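You operate a simulated robot arm through the tools that you are given. There is no shell and no other tool.

Carry out the task below with a simulated robot arm. There is one attempt and no reset: what you move stays moved.

TASK
Cool the tunnel down fast.
Fine: exhaust lever to 90 and locked again, fan on high, heat off; wait till the screen says COLD.

It is judged by the outcome, as a careful person would: the job done as asked, and still so three seconds after it is handed in. It fails if anything else is knocked over, pushed out of place, dropped, spilled or broken.

THE ROBOT
A 7-joint arm with a two-finger parallel gripper, fixed in place. Base frame: the origin is at the foot of the arm, x ahead of it, y to its left, z up. Lengths are in mm, angles in rad, forces in N, time in s.
With the tool pointing down near the work surface it reaches from about 360 to 880 mm from the base axis. Its first joint turns from -2.496 to 2.496 rad. Payload 3 kg.
The TCP is the grasp point between the finger pads, 30 mm short of the fingertips. In the tool frame z runs along the fingers and y along their closing line. Largest opening 94 mm; finger width 28, thickness 10; the body of the gripper, 50 by 96 mm, starts 55 mm behind the TCP.
Orientation is told as [roll, pitch, yaw] about the base's x, y, z axes, in that order, counted from this pose: with the fingers straight down and closing along the base's y, the tool's x points along the base's -x, its y along +y and its z along -z.

THE INTERFACE
- The arm moves only by the tool send_rows. Its argument "rows" is a list of rows, each an object (a shift or turn left out is 0, a gripper value left out holds the last) with "xyz": the shift along the tool's x, y, z in mm, a list of three; "rot": the turn, a rotation vector about the tool's x, y, z in rad, a list of three. In form: [{"xyz": [x, y, z], "rot": [rx, ry, rz]}, ...]. A call has 1 to 20 rows; each row is the pose to reach, as a shift and turn from the pose commanded when the call began, along the tool's axes at that moment. "gripper" is the gripper command, from -1 (shut) to 1 (fully open), values between in proportion, set as the call begins (left out, the last holds). Rows are played at 5 a second. More than 50 mm and 0.15 rad between two rows, or a gripper value outside its range, and nothing of the call is played. A pose out of reach is approached as far as the arm can. The call stops where the force on the tool passes 40 N (or 10 N more than at its start, if that is more) or the arm is blocked; 0.2 s more then pass. Each finger travels about 72 mm/s and halts on what it meets, pressing with about 31 N; the grip force reading is that of the motor and also rises with nothing between the fingers. The clock runs only during rows and for 0.2 s after the last one: add rows that repeat a pose to give the fingers time. It gives the time, the measured TCP pose, the force on the tool (base axes), the opening and the grip force at its end, in the units of the frame above (readings bear some noise), with the torque about the TCP (base axes, N m) and any sound that the robot's microphone picked up, and new pictures: "views" is both (left out), scene, wrist or none.
- Cameras (640 x 400 px; columns grow to the right, rows downward): "scene" is fixed at [399.6, 499.4, 1485.3]; the picture's right is [-0.50, -0.87, 0.00], its down [-0.55, 0.31, -0.78] and it looks along [0.67, -0.39, -0.63] (base axes); focal length 235 px, centre (320, 200). "wrist" rides on the gripper at [76, 14, -103] in the tool frame; the picture's right is [-0.18, 0.98, 0.00], its down [-0.75, -0.14, -0.64] and it looks along [-0.63, -0.12, 0.77] (tool axes); focal length 243 px, centre (320, 200). There is no depth. A picture from a camera that has moved, and an enlarged one, comes with that camera's place and axes in the base frame and with its lens.
- enlarge(camera, box): a new picture of the part [left, top, right, bottom] of that camera's present view, enlarged. It takes no simulated time.
- sign_off(): hands the job in; it is judged then, once.

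Places have to be worked out from the pictures, the camera data and where the tool is seen. Open the gripper and draw the arm clear of the work before you hand the job in, unless the task says otherwise.

The tools are called after "Request:" as a command line: name --argument value ..., lists and objects as JSON in quotes. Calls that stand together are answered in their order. send_rows: Moves the arm, as the interface text tells. Its arguments: {"type":"object","properties":{"rows":{"type":"array","items":{"type":"object","properties":{"xyz":{"type":"array","items":{"type":"number"}},"rot":{"type":"array","items":{"type":"number"}}}}},"gripper":{"type":"number"},"views":{"type":"string","enum":["both","scene","wrist","none"]}},"required":["rows"]} The other tools are called the same way: enlarge (camera, box) takes an enlarged picture of a part of a camera's view; sign_off () hands the job in.

At the start:

```text
clock: 0.0
position: [548.9, 29.8, 1283.6]
orientation: [0.0, 0.0, 0.002]
ft_force: [-0.2, 0.2, 0.5]
wrist_torque: [-0.01, -0.02, -0.01]
width: 94.0
finger_force: 0.0
```

scene: 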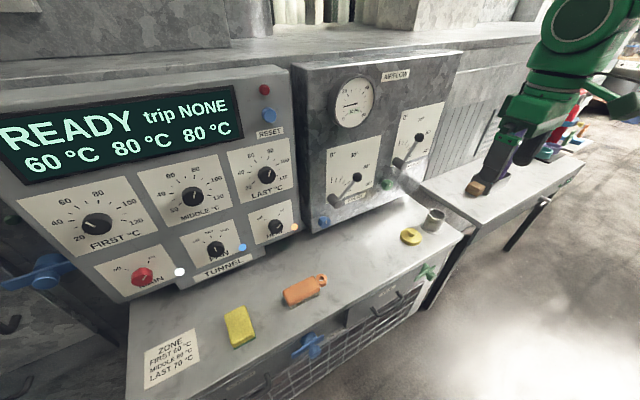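
wrist: 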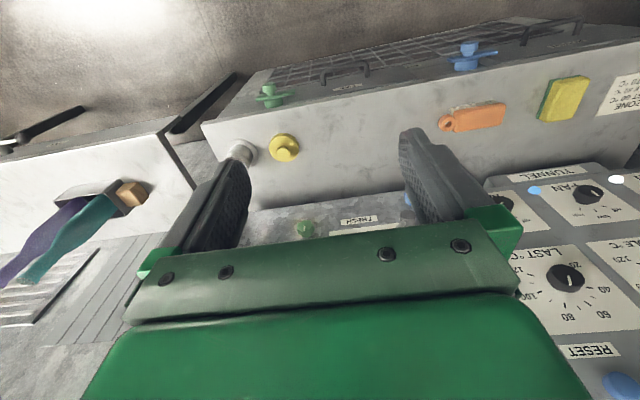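

I'll look closely at the panels before moving anything. The scene shows a control panel with zone knobs, a fan knob and a main/heat knob, and beside it an exhaust/airflow box with levers.

Request:
enlarge --camera "scene" --box '[80, 130, 310, 300]'

Request:
enlarge --camera "scene" --box '[300, 60, 460, 240]'

Request:
enlarge --camera "scene" --box '[0, 60, 300, 300]'

Request:
enlarge --camera "scene" --box '[120, 220, 470, 400]'

```text
2.35 times, centred on (195, 215) of scene
camera zoom: at [399.6, 499.4, 1485.3], right [-0.5, -0.87, 0.0], down [-0.55, 0.31, -0.78], along [0.67, -0.39, -0.63], focal length 553 px, centre (614, 165)
```

zoom: 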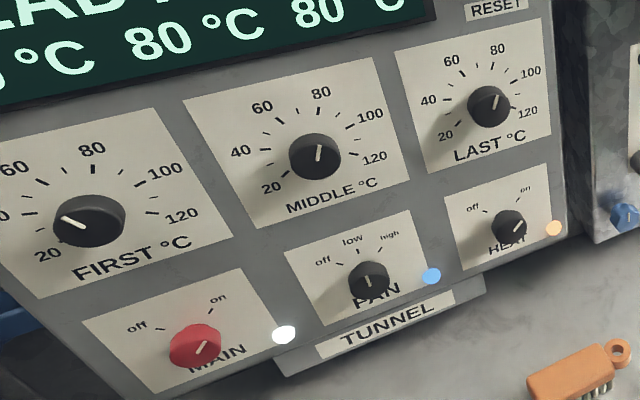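

```text
2.22 times, centred on (380, 150) of scene
camera zoom: at [399.6, 499.4, 1485.3], right [-0.5, -0.87, 0.0], down [-0.55, 0.31, -0.78], along [0.67, -0.39, -0.63], focal length 522 px, centre (187, 311)
```

zoom: 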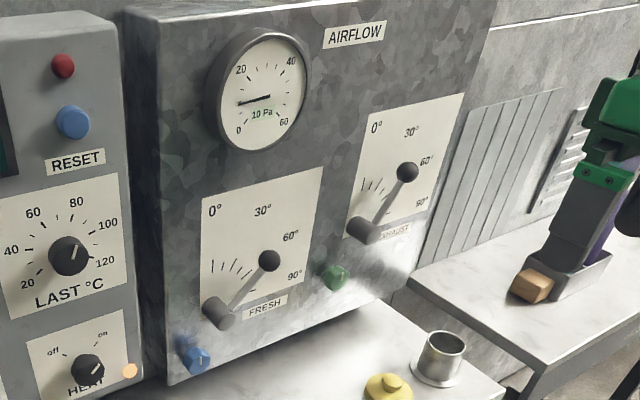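

```text
1.67 times, centred on (150, 180) of scene
camera zoom: at [399.6, 499.4, 1485.3], right [-0.5, -0.87, 0.0], down [-0.55, 0.31, -0.78], along [0.67, -0.39, -0.63], focal length 392 px, centre (603, 233)
```

zoom: 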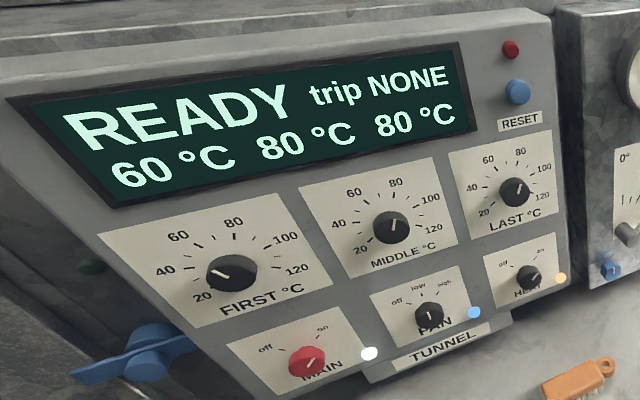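

```text
1.83 times, centred on (295, 310) of scene
camera zoom: at [399.6, 499.4, 1485.3], right [-0.5, -0.87, 0.0], down [-0.55, 0.31, -0.78], along [0.67, -0.39, -0.63], focal length 430 px, centre (366, -1)
```

zoom: 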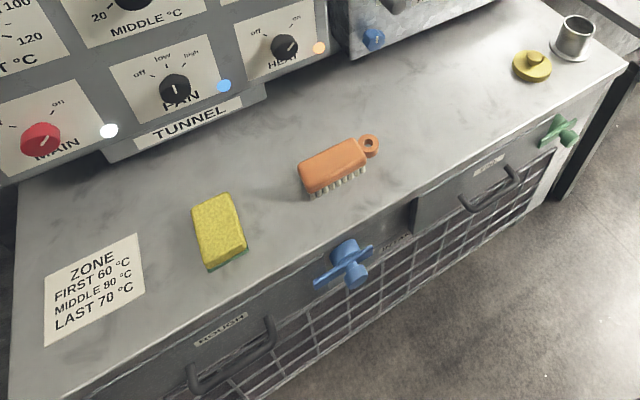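

Let me also look closer at the wrist view to triangulate features seen by both cameras.

Request:
enlarge --camera "wrist" --box '[440, 150, 640, 400]'

Request:
enlarge --camera "wrist" --box '[240, 130, 440, 260]'

Request:
enlarge --camera "scene" --box '[370, 90, 450, 210]'

Request:
enlarge --camera "scene" --box '[300, 130, 400, 240]'

```text
1.60 times, centred on (540, 275) of wrist
camera zoom: at [471.9, 45.5, 1386.0], right [0.18, 0.98, 0.0], down [0.75, -0.14, 0.64], along [0.63, -0.12, -0.77], focal length 388 px, centre (-32, 80)
```

zoom: 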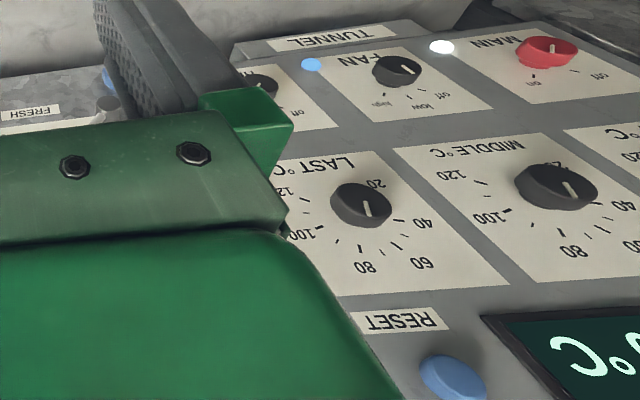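

```text
3.08 times, centred on (340, 195) of wrist
camera zoom: at [471.9, 45.5, 1386.0], right [0.18, 0.98, 0.0], down [0.75, -0.14, 0.64], along [0.63, -0.12, -0.77], focal length 746 px, centre (258, 215)
```

zoom: 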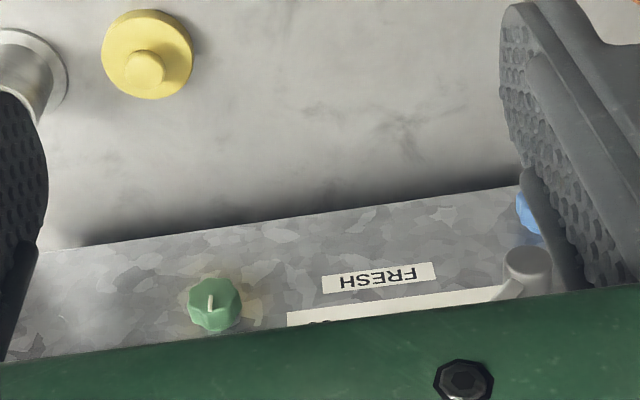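

```text
3.33 times, centred on (410, 150) of scene
camera zoom: at [399.6, 499.4, 1485.3], right [-0.5, -0.87, 0.0], down [-0.55, 0.31, -0.78], along [0.67, -0.39, -0.63], focal length 784 px, centre (20, 367)
```

zoom: 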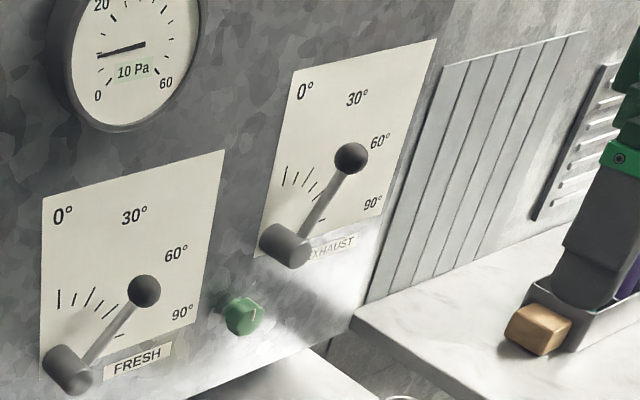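

```text
3.64 times, centred on (350, 185) of scene
camera zoom: at [399.6, 499.4, 1485.3], right [-0.5, -0.87, 0.0], down [-0.55, 0.31, -0.78], along [0.67, -0.39, -0.63], focal length 855 px, centre (211, 254)
```

zoom: 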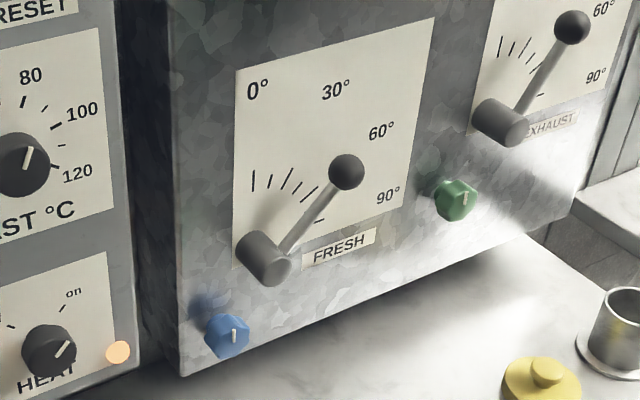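

I judge the bench top to be near z≈805 and the airflow box face near x≈900, with the green lock screw under the exhaust pivot near (883,-68,985). Next I lower the tool and pitch it so that the wrist camera looks straight at the panels, well away from everything.

Request:
send_rows --rows '[{"xyz": [0, 0, 25], "rot": [0, -0.14, 0]}, {"xyz": [0, 0, 50], "rot": [0, -0.28, 0]}, {"xyz": [0, 0, 75], "rot": [0, -0.42, 0]}, {"xyz": [0, 0, 100], "rot": [0, -0.56, 0]}, {"xyz": [0, 0, 125], "rot": [0, -0.7, 0]}, {"xyz": [0, 0, 150], "rot": [0, -0.8, 0]}, {"xyz": [0, 0, 170], "rot": [0, -0.89, 0]}, {"xyz": [0, 0, 170], "rot": [0, -0.89, 0]}]' --gripper -1

```text
clock: 1.8
position: [555.4, 30.0, 1120.0]
orientation: [-0.003, -0.887, 0.0]
ft_force: [0.3, 0.0, 0.0]
wrist_torque: [-0.01, 0.02, -0.01]
width: 0.0
finger_force: 30.5
out of reach, approached as far as the arm can: row 7, 8
camera wrist: at [426.1, 45.7, 1124.5], right [0.12, 0.98, 0.14], down [-0.02, -0.14, 0.99], along [0.99, -0.12, 0.01], focal length 243 px, centre (320, 200)
```

scene: 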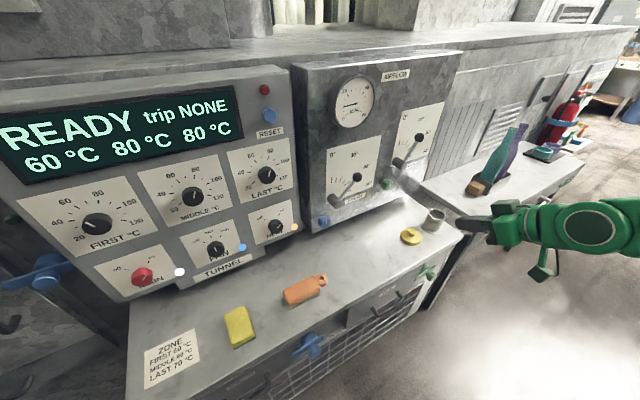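
wrist: 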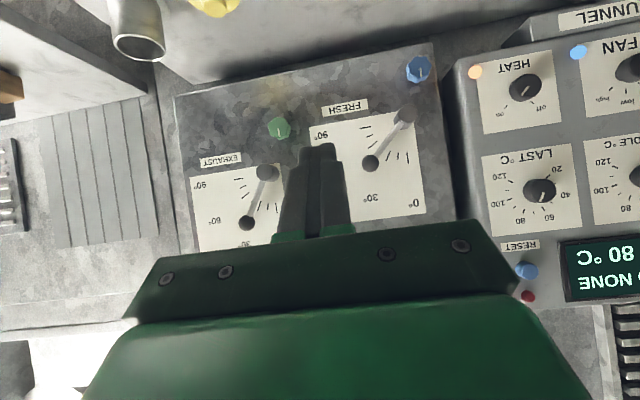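

The wrist camera now looks squarely at both panels. I enlarge to pin down the positions of the levers, lock screws and knobs.

Request:
enlarge --camera "wrist" --box '[170, 60, 330, 260]'

Request:
enlarge --camera "wrist" --box '[440, 20, 640, 220]'

Request:
enlarge --camera "wrist" --box '[300, 40, 460, 230]'

Request:
enlarge --camera "scene" --box '[160, 190, 310, 290]'

```text
2.00 times, centred on (250, 160) of wrist
camera zoom: at [426.1, 45.7, 1124.5], right [0.12, 0.98, 0.14], down [-0.02, -0.14, 0.99], along [0.99, -0.12, 0.01], focal length 485 px, centre (460, 280)
```

zoom: 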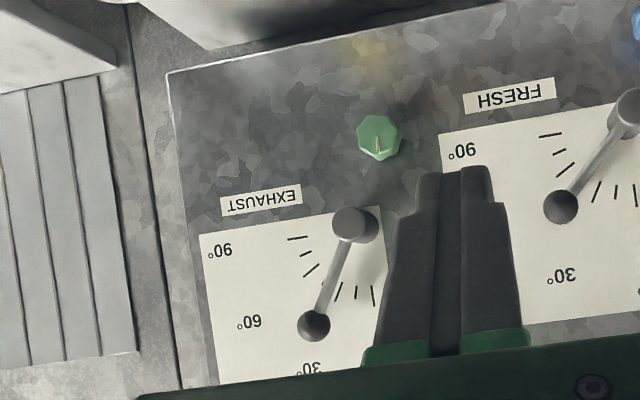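

```text
2.00 times, centred on (540, 120) of wrist
camera zoom: at [426.1, 45.7, 1124.5], right [0.12, 0.98, 0.14], down [-0.02, -0.14, 0.99], along [0.99, -0.12, 0.01], focal length 485 px, centre (-120, 360)
```

zoom: 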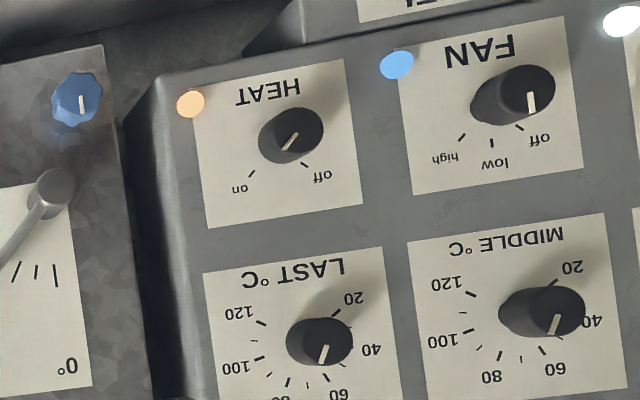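

```text
2.11 times, centred on (380, 135) of wrist
camera zoom: at [426.1, 45.7, 1124.5], right [0.12, 0.98, 0.14], down [-0.02, -0.14, 0.99], along [0.99, -0.12, 0.01], focal length 511 px, centre (194, 337)
```

zoom: 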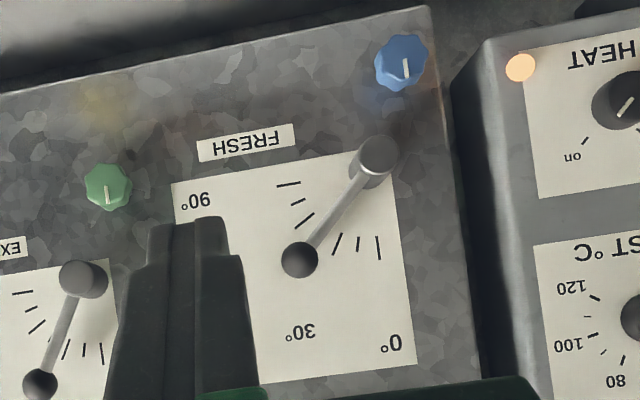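

```text
4.00 times, centred on (235, 240) of scene
camera zoom: at [399.6, 499.4, 1485.3], right [-0.5, -0.87, 0.0], down [-0.55, 0.31, -0.78], along [0.67, -0.39, -0.63], focal length 940 px, centre (660, 40)
```

zoom: 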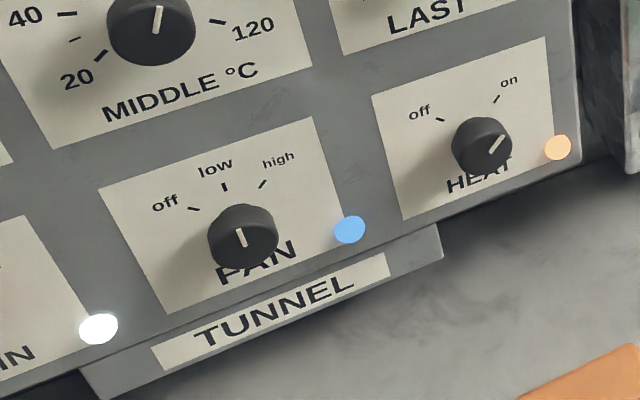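

Triangulation gives the tunnel panel as a vertical face at x≈904 with the HEAT knob front at about (878,369,992), the FAN knob at (876,536,992), and the exhaust ball at (871,-154,1155) over its pivot at (861,-96,1068). I start with HEAT (on → off), and move to a pre-approach point in front of it with the tool horizontal.

Request:
send_rows --rows '[{"xyz": [-3, 34, 24], "rot": [0, -0.068, 0]}, {"xyz": [-6, 68, 48], "rot": [0, -0.137, 0]}, {"xyz": [-9, 102, 72], "rot": [0, -0.205, 0]}, {"xyz": [-11, 136, 96], "rot": [0, -0.274, 0]}, {"xyz": [-14, 170, 120], "rot": [0, -0.342, 0]}, {"xyz": [-17, 203, 144], "rot": [0, -0.41, 0]}, {"xyz": [-20, 237, 168], "rot": [0, -0.479, 0]}, {"xyz": [-23, 271, 193], "rot": [0, -0.547, 0]}, {"xyz": [-26, 305, 217], "rot": [0, -0.616, 0]}, {"xyz": [-29, 339, 241], "rot": [0, -0.684, 0]}, {"xyz": [-29, 339, 241], "rot": [0, -0.684, 0]}]' --gripper 0.6

```text
clock: 4.2
position: [759.8, 369.0, 988.2]
orientation: [-3.049, -1.567, 3.05]
ft_force: [-0.3, 0.7, -0.9]
wrist_torque: [0.03, 0.0, -0.03]
width: 75.2
finger_force: 0.1
out of reach, approached as far as the arm can: row 1, 2
camera wrist: at [656.8, 385.4, 911.6], right [0.0, 0.98, 0.18], down [-0.64, -0.14, 0.75], along [0.76, -0.12, 0.63], focal length 243 px, centre (320, 200)
```

scene: 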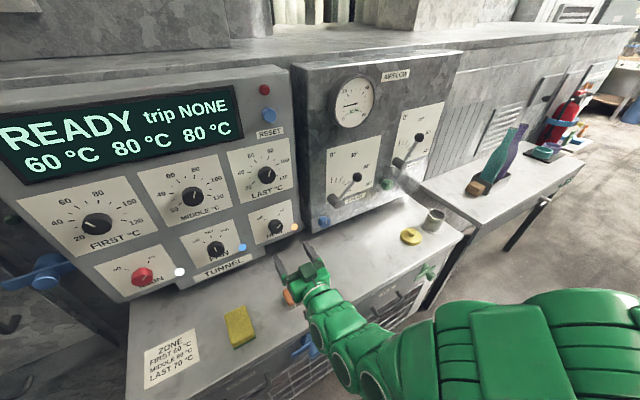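
wrist: 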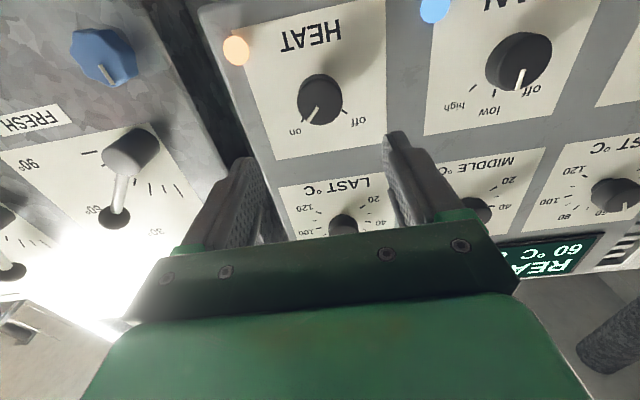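

The tool is now horizontal in front of the HEAT knob. I zoom in on the wrist view to refine the knob centre before approaching.

Request:
enlarge --camera "wrist" --box '[240, 20, 400, 180]'

Request:
enlarge --camera "scene" --box '[230, 190, 350, 320]'

```text
2.50 times, centred on (320, 100) of wrist
camera zoom: at [656.8, 385.4, 911.6], right [0.0, 0.98, 0.18], down [-0.64, -0.14, 0.75], along [0.76, -0.12, 0.63], focal length 606 px, centre (320, 450)
```

zoom: 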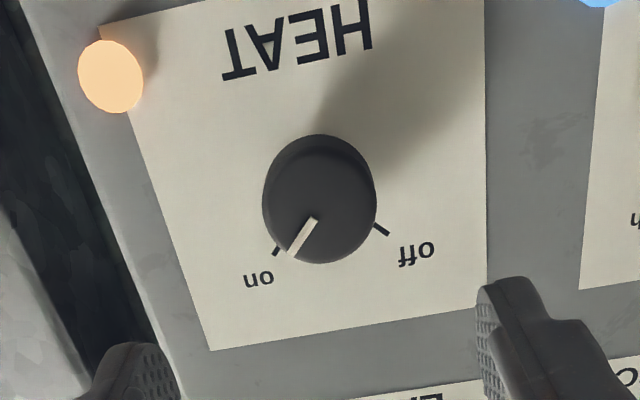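

```text
3.08 times, centred on (290, 255) of scene
camera zoom: at [399.6, 499.4, 1485.3], right [-0.5, -0.87, 0.0], down [-0.55, 0.31, -0.78], along [0.67, -0.39, -0.63], focal length 723 px, centre (412, 31)
```

zoom: 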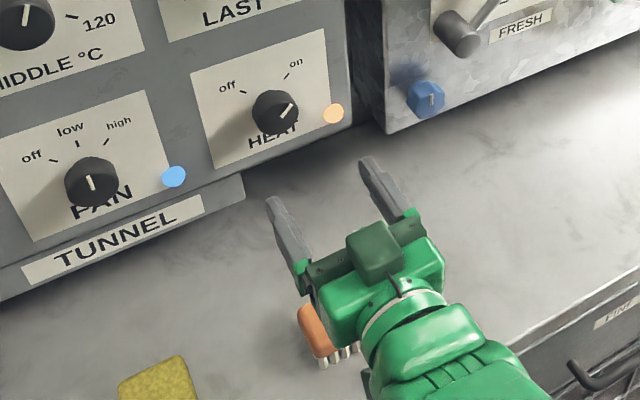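

Refined HEAT knob centre: y≈370, z≈984, front at x≈878. I roll the tool +60° here first (so the −120° turn to "off" is symmetric), correcting the small height offset.

Request:
send_rows --rows '[{"xyz": [1, 0.5, 0], "rot": [0, 0, 0.15]}, {"xyz": [2, 1, 0], "rot": [0, 0, 0.3]}, {"xyz": [3, 1.5, 0], "rot": [0, 0, 0.45]}, {"xyz": [3.7, 1.5, 0], "rot": [0, 0, 0.6]}, {"xyz": [3.7, 1.5, 0], "rot": [0, 0, 0.75]}, {"xyz": [3.7, 1.5, 0], "rot": [0, 0, 0.9]}, {"xyz": [3.7, 1.5, 0], "rot": [0, 0, 1.05]}, {"xyz": [3.7, 1.5, 0], "rot": [0, 0, 1.05]}]'

```text
clock: 6.0
position: [761.1, 370.5, 984.5]
orientation: [1.575, -0.52, -1.574]
ft_force: [0.0, 0.1, -0.3]
wrist_torque: [0.02, 0.01, -0.01]
width: 75.2
finger_force: 0.1
camera wrist: at [657.0, 445.6, 959.7], right [0.0, 0.33, 0.94], down [-0.64, -0.72, 0.25], along [0.77, -0.61, 0.21], focal length 243 px, centre (320, 200)
```

scene: 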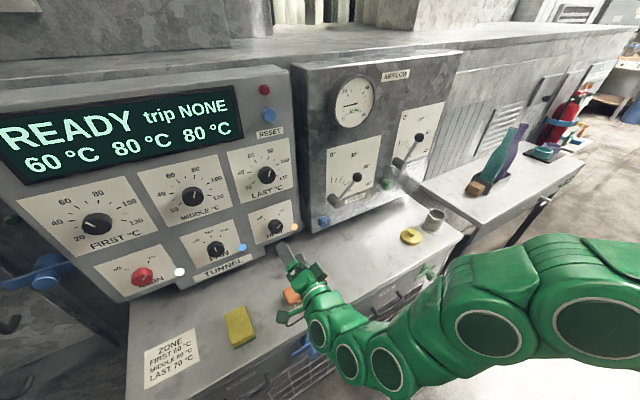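
wrist: 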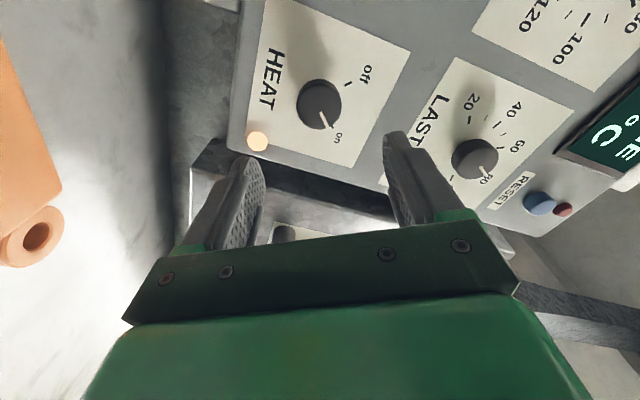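

The roll is reachable. I zoom to recheck the knob centre from this second viewpoint.

Request:
enlarge --camera "wrist" --box '[240, 40, 400, 160]'

```text
3.33 times, centred on (320, 100) of wrist
camera zoom: at [657.0, 445.6, 959.7], right [0.0, 0.33, 0.94], down [-0.64, -0.72, 0.25], along [0.77, -0.61, 0.21], focal length 809 px, centre (320, 533)
```

zoom: 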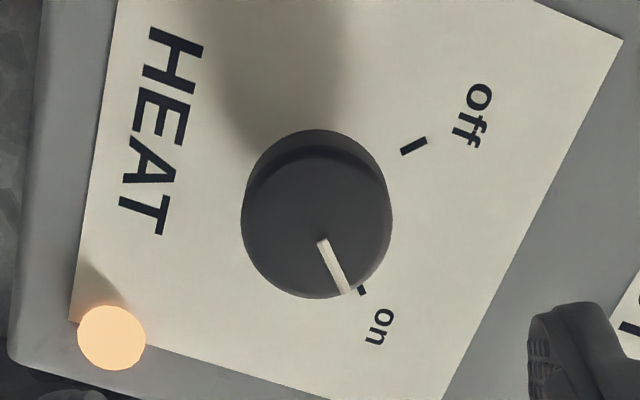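

The centre reads (371.5, 984), matching the TCP line. I advance 104 mm along the tool axis so that the fingertips straddle the knob and stop about 9 mm short of the panel.

Request:
send_rows --rows '[{"xyz": [0, 0, 30]}, {"xyz": [0, 0, 60]}, {"xyz": [0, 0, 85]}, {"xyz": [0, 0, 104]}, {"xyz": [0, 0, 104]}]'

```text
clock: 7.2
position: [864.5, 370.8, 985.8]
orientation: [1.575, -0.519, -1.575]
ft_force: [1.1, -0.3, 0.0]
wrist_torque: [0.02, -0.01, 0.01]
width: 75.3
finger_force: 0.0
camera wrist: at [761.0, 445.0, 959.5], right [0.0, 0.33, 0.94], down [-0.64, -0.72, 0.25], along [0.77, -0.61, 0.21], focal length 243 px, centre (320, 200)
```

scene: 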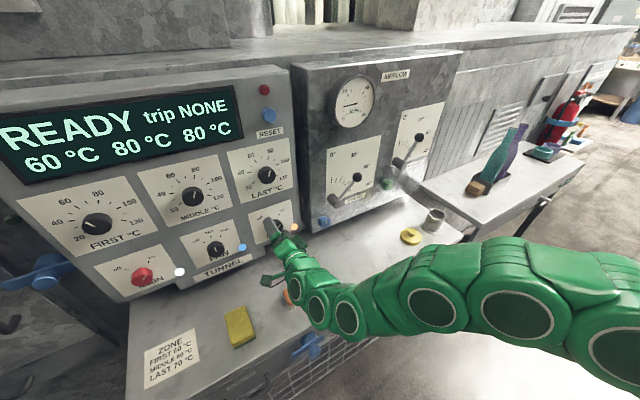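
wrist: 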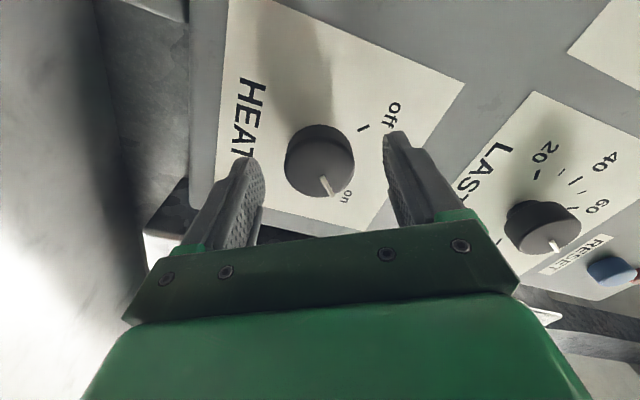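

The knob sits centred between the fingers with no contact. I close on it and check the width.

Request:
send_rows --rows '[{"xyz": [0, 0, 0]}, {"xyz": [0, 0, 0]}, {"xyz": [0, 0, 0]}, {"xyz": [0, 0, 0]}]' --gripper -1

```text
clock: 8.2
position: [863.4, 369.9, 983.5]
orientation: [1.574, -0.523, -1.571]
ft_force: [3.2, -1.2, -2.0]
wrist_torque: [0.03, 0.03, -0.02]
width: 40.8
finger_force: 44.8
camera wrist: at [760.8, 445.0, 959.1], right [0.0, 0.33, 0.94], down [-0.64, -0.72, 0.25], along [0.77, -0.61, 0.21], focal length 243 px, centre (320, 200)
```

scene: 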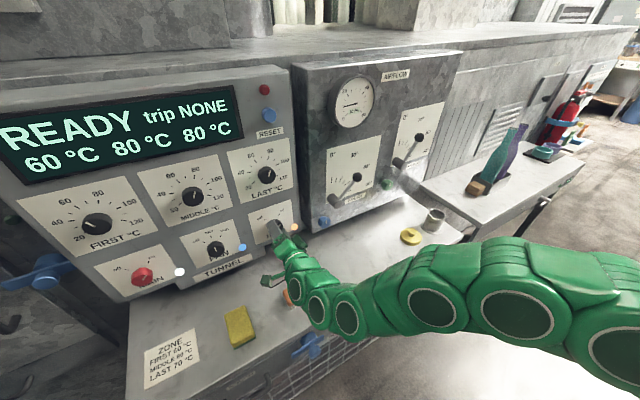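
wrist: 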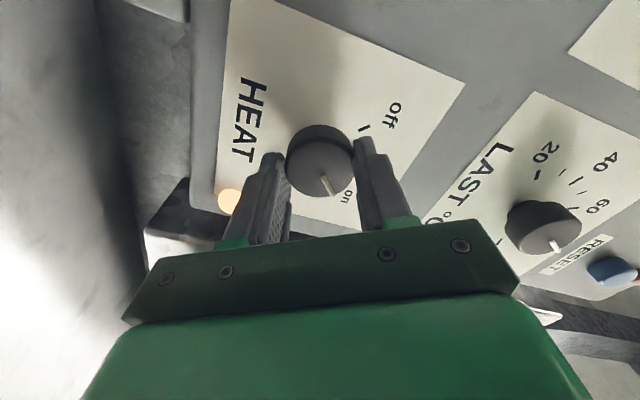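

Gripped at 40.8 mm, the knob diameter. I turn counter-clockwise (−rz) towards "off" in small steps.

Request:
send_rows --rows '[{"rot": [0, 0, -0.14]}, {"rot": [0, 0, -0.28]}, {"rot": [0, 0, -0.42]}, {"rot": [0, 0, -0.56]}, {"rot": [0, 0, -0.7]}, {"rot": [0, 0, -0.84]}, {"rot": [0, 0, -0.98]}, {"rot": [0, 0, -1.12]}, {"rot": [0, 0, -1.26]}, {"rot": [0, 0, -1.4]}, {"rot": [0, 0, -1.54]}, {"rot": [0, 0, -1.68]}, {"rot": [0, 0, -1.82]}, {"rot": [0, 0, -1.96]}, {"rot": [0, 0, -2.09]}, {"rot": [0, 0, -2.09]}]'

```text
clock: 10.7
position: [864.7, 369.8, 984.4]
orientation: [-1.572, -1.065, 1.57]
ft_force: [-8.0, -4.6, 2.8]
wrist_torque: [-0.04, -0.02, 0.01]
width: 40.7
finger_force: 45.2
stopped in row 12: the force on the tool passed its limit at 43 N (the readings are from after the stop); the commanded pose is now the measured one
camera wrist: at [760.7, 347.1, 911.2], right [0.0, 0.95, -0.32], down [-0.64, 0.24, 0.73], along [0.77, 0.2, 0.61], focal length 243 px, centre (320, 200)
```

scene: 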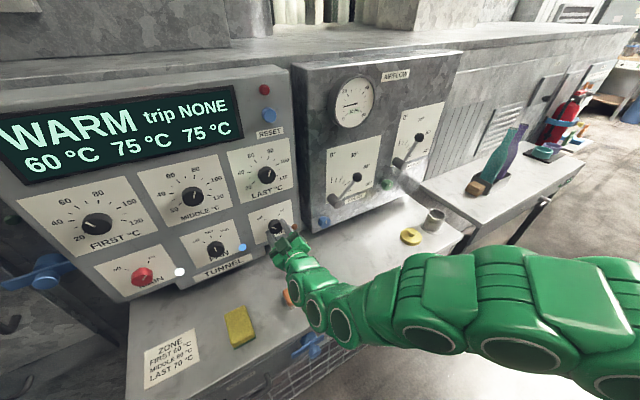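
wrist: 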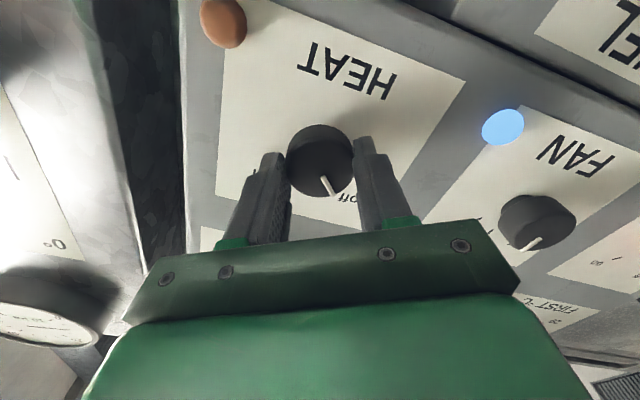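

The heat lamp is dark and the screen reads WARM with temperatures falling; the knob met its stop after about 90°. I zoom in to confirm the pointer is at "off".

Request:
enlarge --camera "wrist" --box '[240, 80, 400, 240]'

Request:
enlarge --camera "scene" --box '[0, 60, 300, 260]'

```text
2.50 times, centred on (320, 160) of wrist
camera zoom: at [760.7, 347.1, 911.2], right [0.0, 0.95, -0.32], down [-0.64, 0.24, 0.73], along [0.77, 0.2, 0.61], focal length 606 px, centre (320, 300)
```

zoom: 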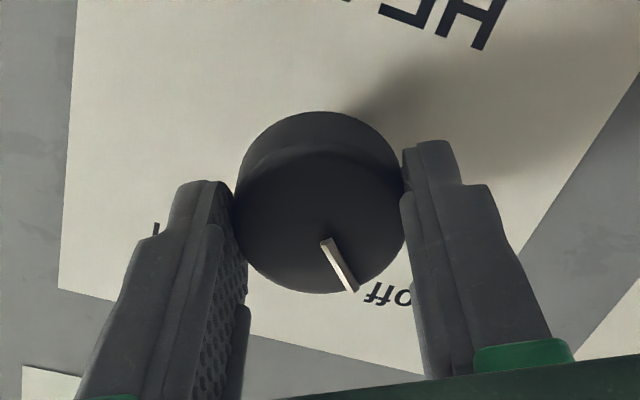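

```text
2.00 times, centred on (150, 160) of scene
camera zoom: at [399.6, 499.4, 1485.3], right [-0.5, -0.87, 0.0], down [-0.55, 0.31, -0.78], along [0.67, -0.39, -0.63], focal length 470 px, centre (660, 280)
```

zoom: 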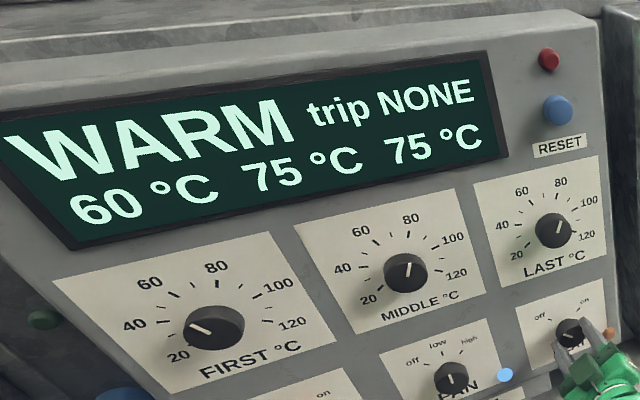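

HEAT is confirmed at "off". I release the knob and back away straight along the tool axis.

Request:
send_rows --rows '[{"xyz": [0, 0, 0]}, {"xyz": [0, 0, 0]}, {"xyz": [0, 0, 0]}, {"xyz": [0, 0, -30]}, {"xyz": [0, 0, -65]}, {"xyz": [0, 0, -100]}, {"xyz": [0, 0, -100]}]' --gripper 0.6

```text
clock: 12.3
position: [763.6, 370.0, 985.2]
orientation: [-1.572, -1.065, 1.57]
ft_force: [-0.8, -0.1, 0.3]
wrist_torque: [-0.03, 0.02, -0.02]
width: 75.5
finger_force: 0.0
camera wrist: at [661.1, 347.8, 910.9], right [0.0, 0.95, -0.32], down [-0.64, 0.24, 0.73], along [0.77, 0.2, 0.61], focal length 243 px, centre (320, 200)
```

scene: 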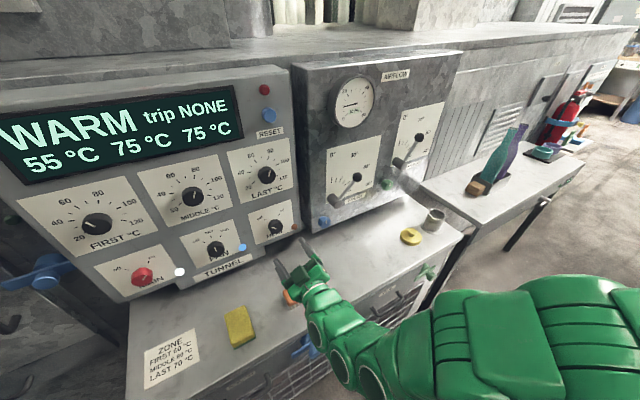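
wrist: 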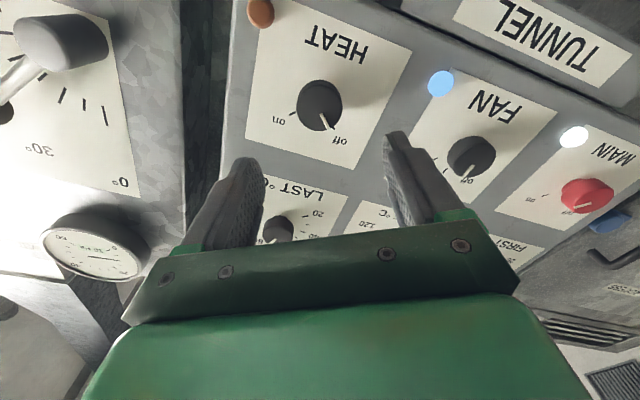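

HEAT is released and the screen reads WARM 55/75/75. Now I slide sideways about 164 mm to stand in front of the FAN knob.

Request:
send_rows --rows '[{"xyz": [-15.4, 29, 0]}, {"xyz": [-30.8, 58, 0]}, {"xyz": [-46.1, 87, 0]}, {"xyz": [-61.5, 116, 0]}, {"xyz": [-76.9, 145, 0]}, {"xyz": [-76.9, 145, 0]}]'

Request:
enlarge --camera "wrist" --box '[240, 20, 400, 180]'

```text
clock: 13.7
position: [765.9, 535.1, 981.5]
orientation: [-1.573, -1.066, 1.571]
ft_force: [0.6, 0.1, -0.2]
wrist_torque: [-0.03, -0.02, -0.03]
width: 75.2
finger_force: 0.1
camera wrist: at [662.1, 512.4, 908.3], right [0.0, 0.95, -0.32], down [-0.64, 0.24, 0.73], along [0.77, 0.2, 0.61], focal length 243 px, centre (320, 200)
```

scene: 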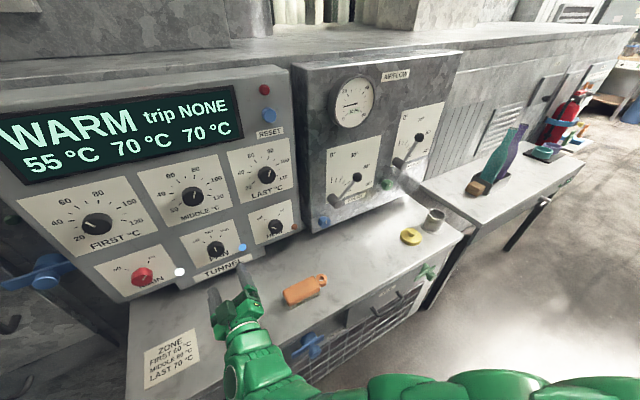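
wrist: 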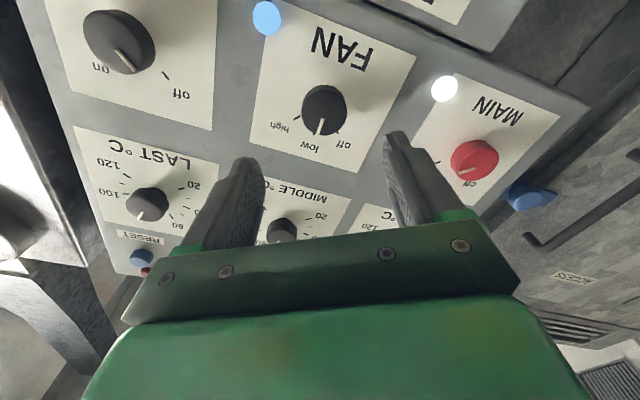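

```text
2.50 times, centred on (320, 100) of wrist
camera zoom: at [662.1, 512.4, 908.3], right [0.0, 0.95, -0.32], down [-0.64, 0.24, 0.73], along [0.77, 0.2, 0.61], focal length 606 px, centre (320, 450)
```

zoom: 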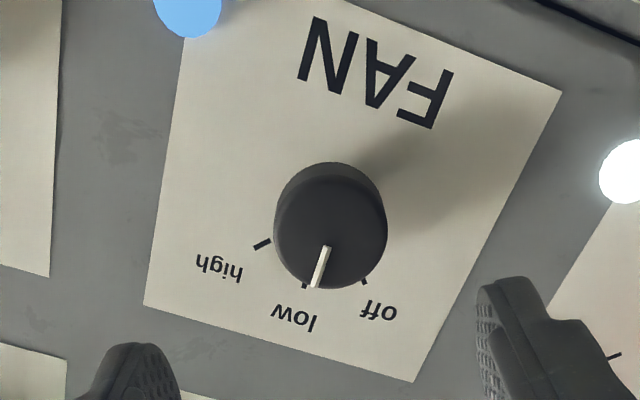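

FAN pointer is at "low"; I judge its centre at y≈540.5, z≈983. I correct by a few mm and advance to straddle the knob.

Request:
send_rows --rows '[{"xyz": [-3.9, 4, 5]}, {"xyz": [-3.9, 4, 35]}, {"xyz": [-3.9, 4, 65]}, {"xyz": [-3.9, 4, 85]}, {"xyz": [-3.9, 4, 99]}, {"xyz": [-3.9, 4, 99]}]'

```text
clock: 15.1
position: [864.7, 538.3, 982.3]
orientation: [-1.573, -1.063, 1.571]
ft_force: [0.7, -0.8, 0.4]
wrist_torque: [-0.01, 0.01, 0.03]
width: 75.1
finger_force: 0.2
camera wrist: at [760.4, 516.6, 909.0], right [0.0, 0.95, -0.32], down [-0.64, 0.24, 0.73], along [0.77, 0.2, 0.61], focal length 243 px, centre (320, 200)
```

scene: 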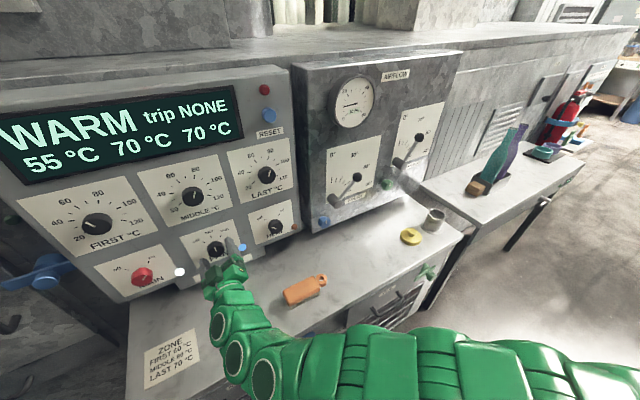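
wrist: 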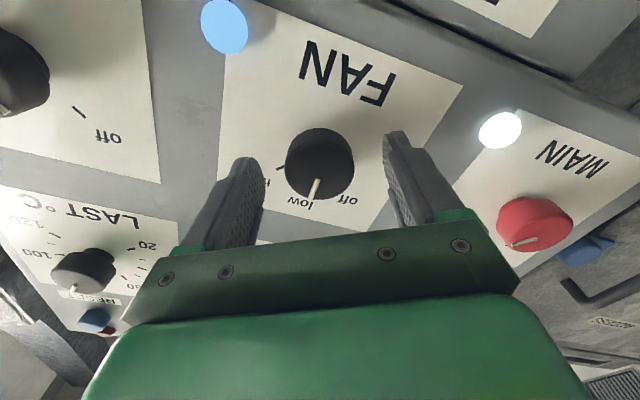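

The FAN knob sits between the fingers just like HEAT did. I close on it.

Request:
send_rows --rows '[{"xyz": [0, 0, 0]}, {"xyz": [0, 0, 0]}, {"xyz": [0, 0, 0]}, {"xyz": [0, 0, 0]}]' --gripper -1 --views "wrist"

```text
clock: 16.1
position: [864.8, 538.9, 982.8]
orientation: [-1.573, -1.066, 1.57]
ft_force: [-4.8, -9.4, 4.2]
wrist_torque: [0.01, 0.06, -0.32]
width: 40.9
finger_force: 45.3
camera wrist: at [760.5, 516.2, 909.4], right [0.0, 0.95, -0.32], down [-0.64, 0.24, 0.73], along [0.77, 0.2, 0.61], focal length 243 px, centre (320, 200)
```

wrist: 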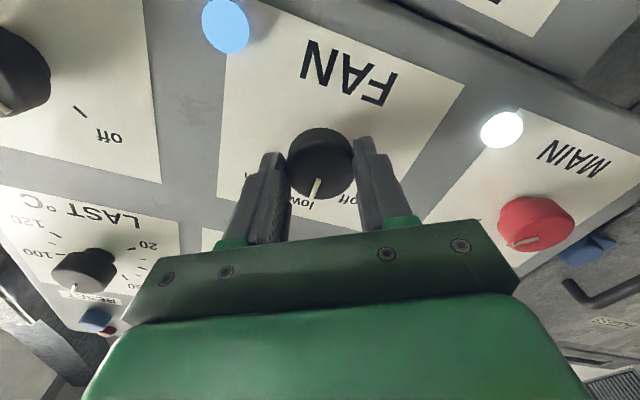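

Grip is firm (40.9 mm), with a slight sideways bias that I relieve by 1 mm while turning clockwise 45° towards "high".

Request:
send_rows --rows '[{"xyz": [0, -1, 0]}, {"xyz": [0, -1, 0], "rot": [0, 0, 0.13]}, {"xyz": [0, -1, 0], "rot": [0, 0, 0.26]}, {"xyz": [0, -1, 0], "rot": [0, 0, 0.39]}, {"xyz": [0, -1, 0], "rot": [0, 0, 0.52]}, {"xyz": [0, -1, 0], "rot": [0, 0, 0.65]}, {"xyz": [0, -1, 0], "rot": [0, 0, 0.78]}, {"xyz": [0, -1, 0], "rot": [0, 0, 0.78]}]'

Request:
enlarge --camera "wrist" --box '[240, 80, 400, 240]'

```text
clock: 17.3
position: [863.2, 539.9, 983.2]
orientation: [1.588, -1.549, -1.588]
ft_force: [17.0, 9.1, -1.8]
wrist_torque: [-0.04, 0.12, 0.4]
width: 40.7
finger_force: 44.6
stopped in row 6: the force on the tool passed its limit at 40 N (the readings are from after the stop); the commanded pose is now the measured one
camera wrist: at [760.0, 557.1, 906.9], right [0.0, 0.98, 0.2], down [-0.64, -0.16, 0.75], along [0.77, -0.13, 0.63], focal length 243 px, centre (320, 200)
```

scene: 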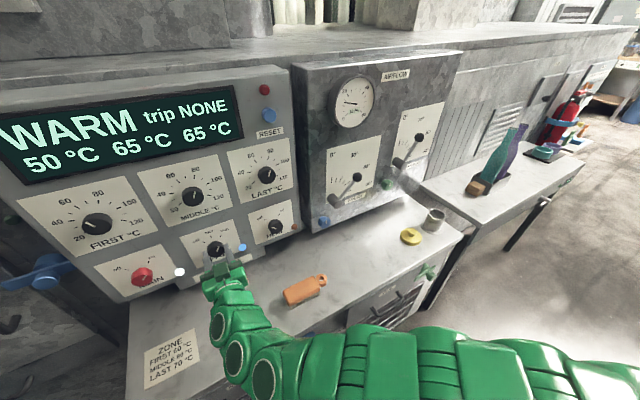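
wrist: 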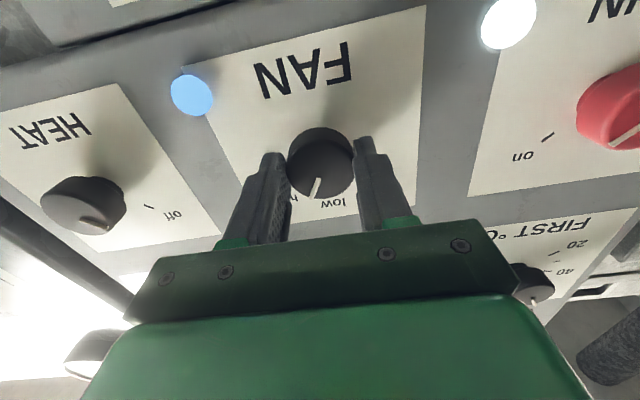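

```text
2.50 times, centred on (320, 160) of wrist
camera zoom: at [760.0, 557.1, 906.9], right [0.0, 0.98, 0.2], down [-0.64, -0.16, 0.75], along [0.77, -0.13, 0.63], focal length 606 px, centre (320, 300)
```

zoom: 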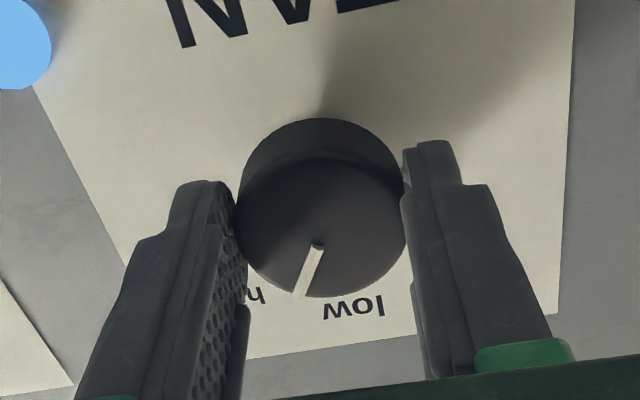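

The turn stopped after about 30° on a force limit, with the pointer between "low" and "high". I check the gauge and display before deciding whether this is an end stop.

Request:
enlarge --camera "scene" --box '[320, 60, 400, 140]'

Request:
enlarge --camera "scene" --box '[170, 210, 270, 290]'

```text
5.00 times, centred on (360, 100) of scene
camera zoom: at [399.6, 499.4, 1485.3], right [-0.5, -0.87, 0.0], down [-0.55, 0.31, -0.78], along [0.67, -0.39, -0.63], focal length 1175 px, centre (120, 700)
```

zoom: 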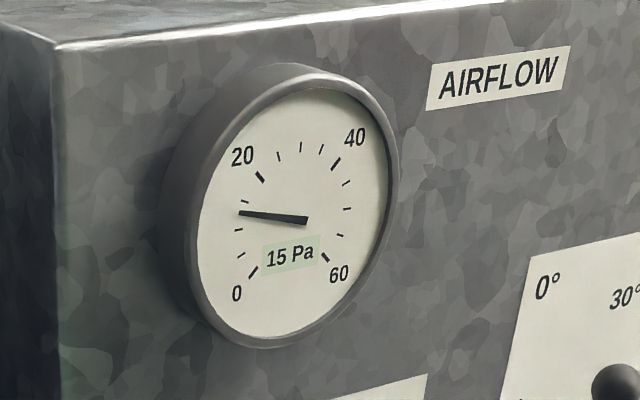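

```text
5.00 times, centred on (220, 250) of scene
camera zoom: at [399.6, 499.4, 1485.3], right [-0.5, -0.87, 0.0], down [-0.55, 0.31, -0.78], along [0.67, -0.39, -0.63], focal length 1175 px, centre (820, -50)
```

zoom: 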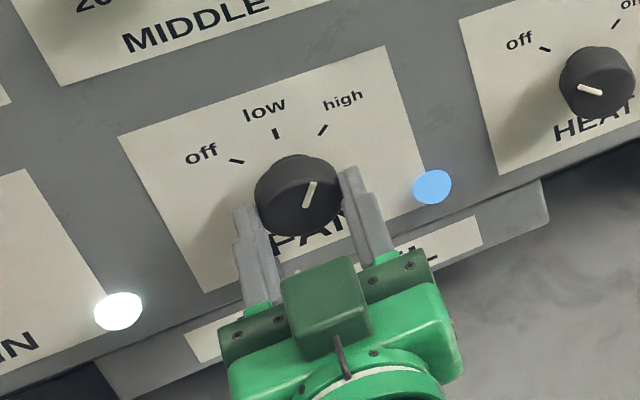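

The gauge rose from 10 to 15 Pa, so the fan may already be switching, but the pointer isn't fully on "high". I release and re-grip to relieve the stress before continuing.

Request:
send_rows --rows '[{"xyz": [0, 0, 0]}, {"xyz": [0, 0, 0]}]' --gripper 0.3 --views "both"

Request:
enlarge --camera "scene" --box '[170, 210, 270, 290]'

Request:
enlarge --camera "wrist" --box '[240, 80, 400, 240]'

```text
clock: 17.9
position: [862.1, 538.9, 982.6]
orientation: [1.611, -1.551, -1.612]
ft_force: [-0.6, 0.7, -0.5]
wrist_torque: [-0.01, 0.02, 0.02]
width: 61.3
finger_force: 0.1
camera wrist: at [759.8, 557.0, 907.2], right [0.0, 0.98, 0.2], down [-0.64, -0.16, 0.75], along [0.77, -0.13, 0.63], focal length 243 px, centre (320, 200)
```

scene: 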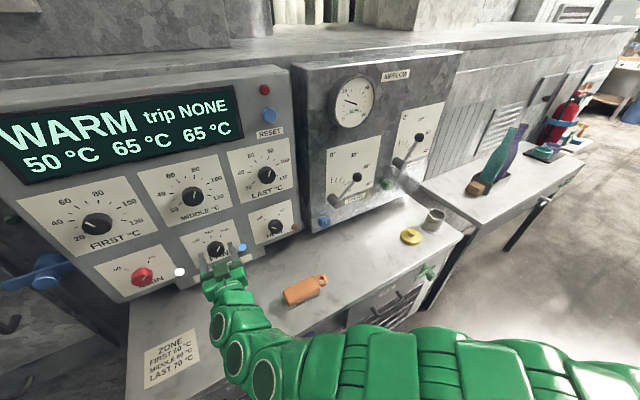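
wrist: 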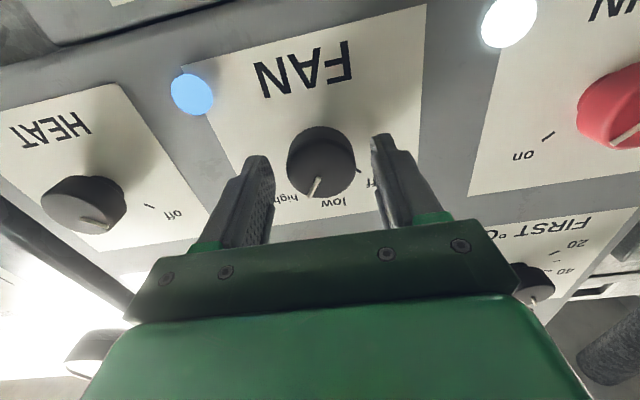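

```text
5.00 times, centred on (220, 250) of scene
camera zoom: at [399.6, 499.4, 1485.3], right [-0.5, -0.87, 0.0], down [-0.55, 0.31, -0.78], along [0.67, -0.39, -0.63], focal length 1175 px, centre (820, -50)
```

zoom: 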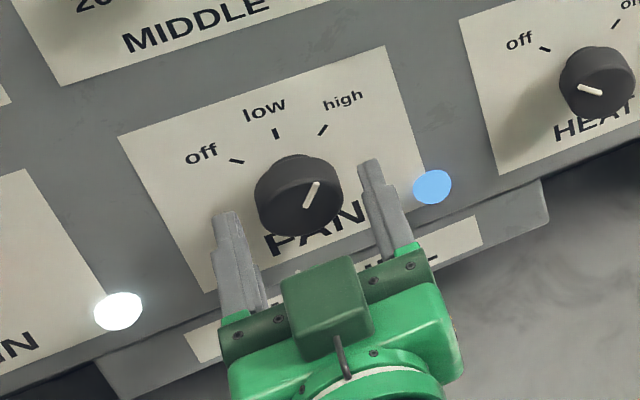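

```text
2.50 times, centred on (320, 160) of wrist
camera zoom: at [759.8, 557.0, 907.2], right [0.0, 0.98, 0.2], down [-0.64, -0.16, 0.75], along [0.77, -0.13, 0.63], focal length 606 px, centre (320, 300)
```

zoom: 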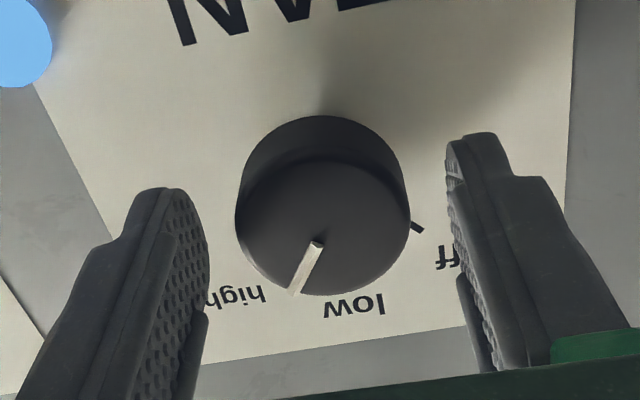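

The pointer sits at about 30–33° clockwise, so it needs roughly 12–15° more. I re-grip here and look at the residual force.

Request:
send_rows --rows '[{"xyz": [0, 0.5, 0]}, {"xyz": [0, 0.5, 0]}, {"xyz": [0, 0.5, 0]}]' --gripper -1 --views "wrist"

Request:
enlarge --camera "scene" --box '[320, 60, 400, 140]'

```text
clock: 18.7
position: [863.8, 540.4, 982.0]
orientation: [1.615, -1.55, -1.614]
ft_force: [-1.9, -2.3, 0.7]
wrist_torque: [0.0, 0.2, -0.07]
width: 40.5
finger_force: 45.2
camera wrist: at [759.8, 557.3, 907.2], right [0.0, 0.98, 0.2], down [-0.64, -0.16, 0.75], along [0.77, -0.13, 0.63], focal length 243 px, centre (320, 200)
```

wrist: 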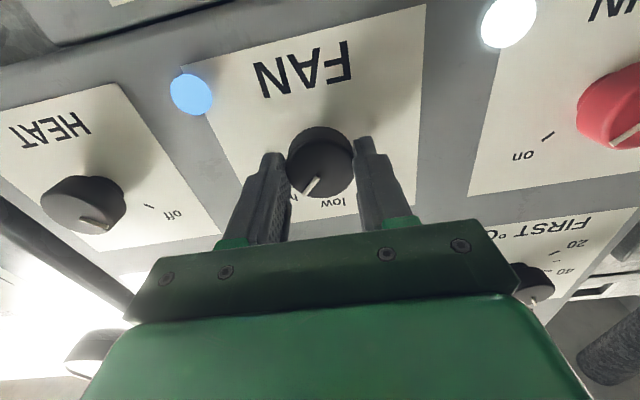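

```text
5.00 times, centred on (360, 100) of scene
camera zoom: at [399.6, 499.4, 1485.3], right [-0.5, -0.87, 0.0], down [-0.55, 0.31, -0.78], along [0.67, -0.39, -0.63], focal length 1175 px, centre (120, 700)
```

zoom: 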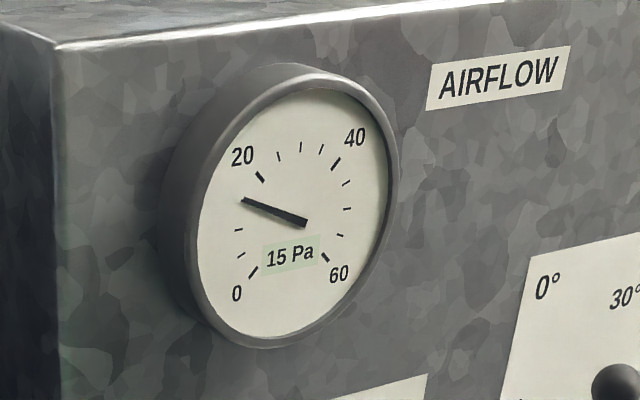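

The pointer appears to have advanced (a detent snap) after release. I zoom in to see it.

Request:
enlarge --camera "wrist" --box '[240, 80, 400, 240]'

Request:
enlarge --camera "scene" --box '[170, 210, 270, 290]'

```text
2.50 times, centred on (320, 160) of wrist
camera zoom: at [759.8, 557.3, 907.2], right [0.0, 0.98, 0.2], down [-0.64, -0.16, 0.75], along [0.77, -0.13, 0.63], focal length 606 px, centre (320, 300)
```

zoom: 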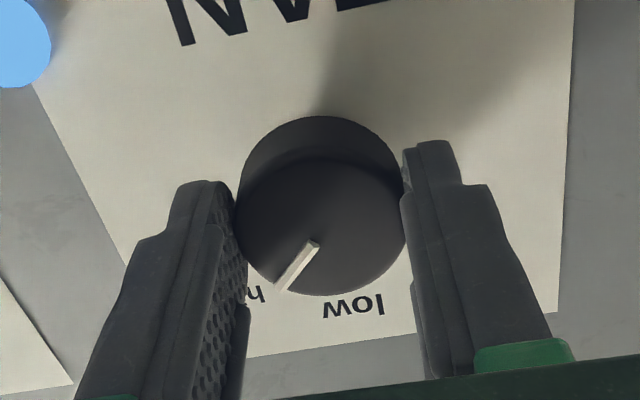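

```text
5.00 times, centred on (220, 250) of scene
camera zoom: at [399.6, 499.4, 1485.3], right [-0.5, -0.87, 0.0], down [-0.55, 0.31, -0.78], along [0.67, -0.39, -0.63], focal length 1175 px, centre (820, -50)
```

zoom: 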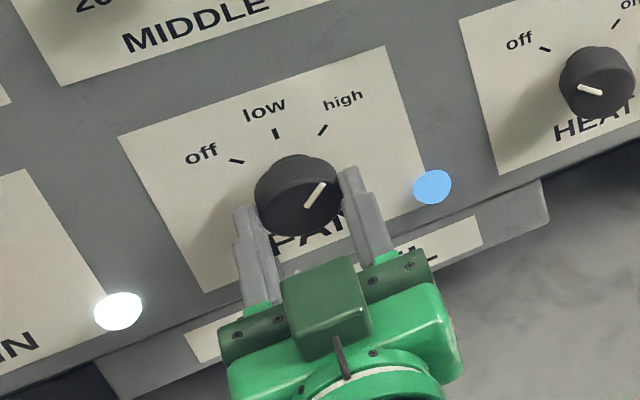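

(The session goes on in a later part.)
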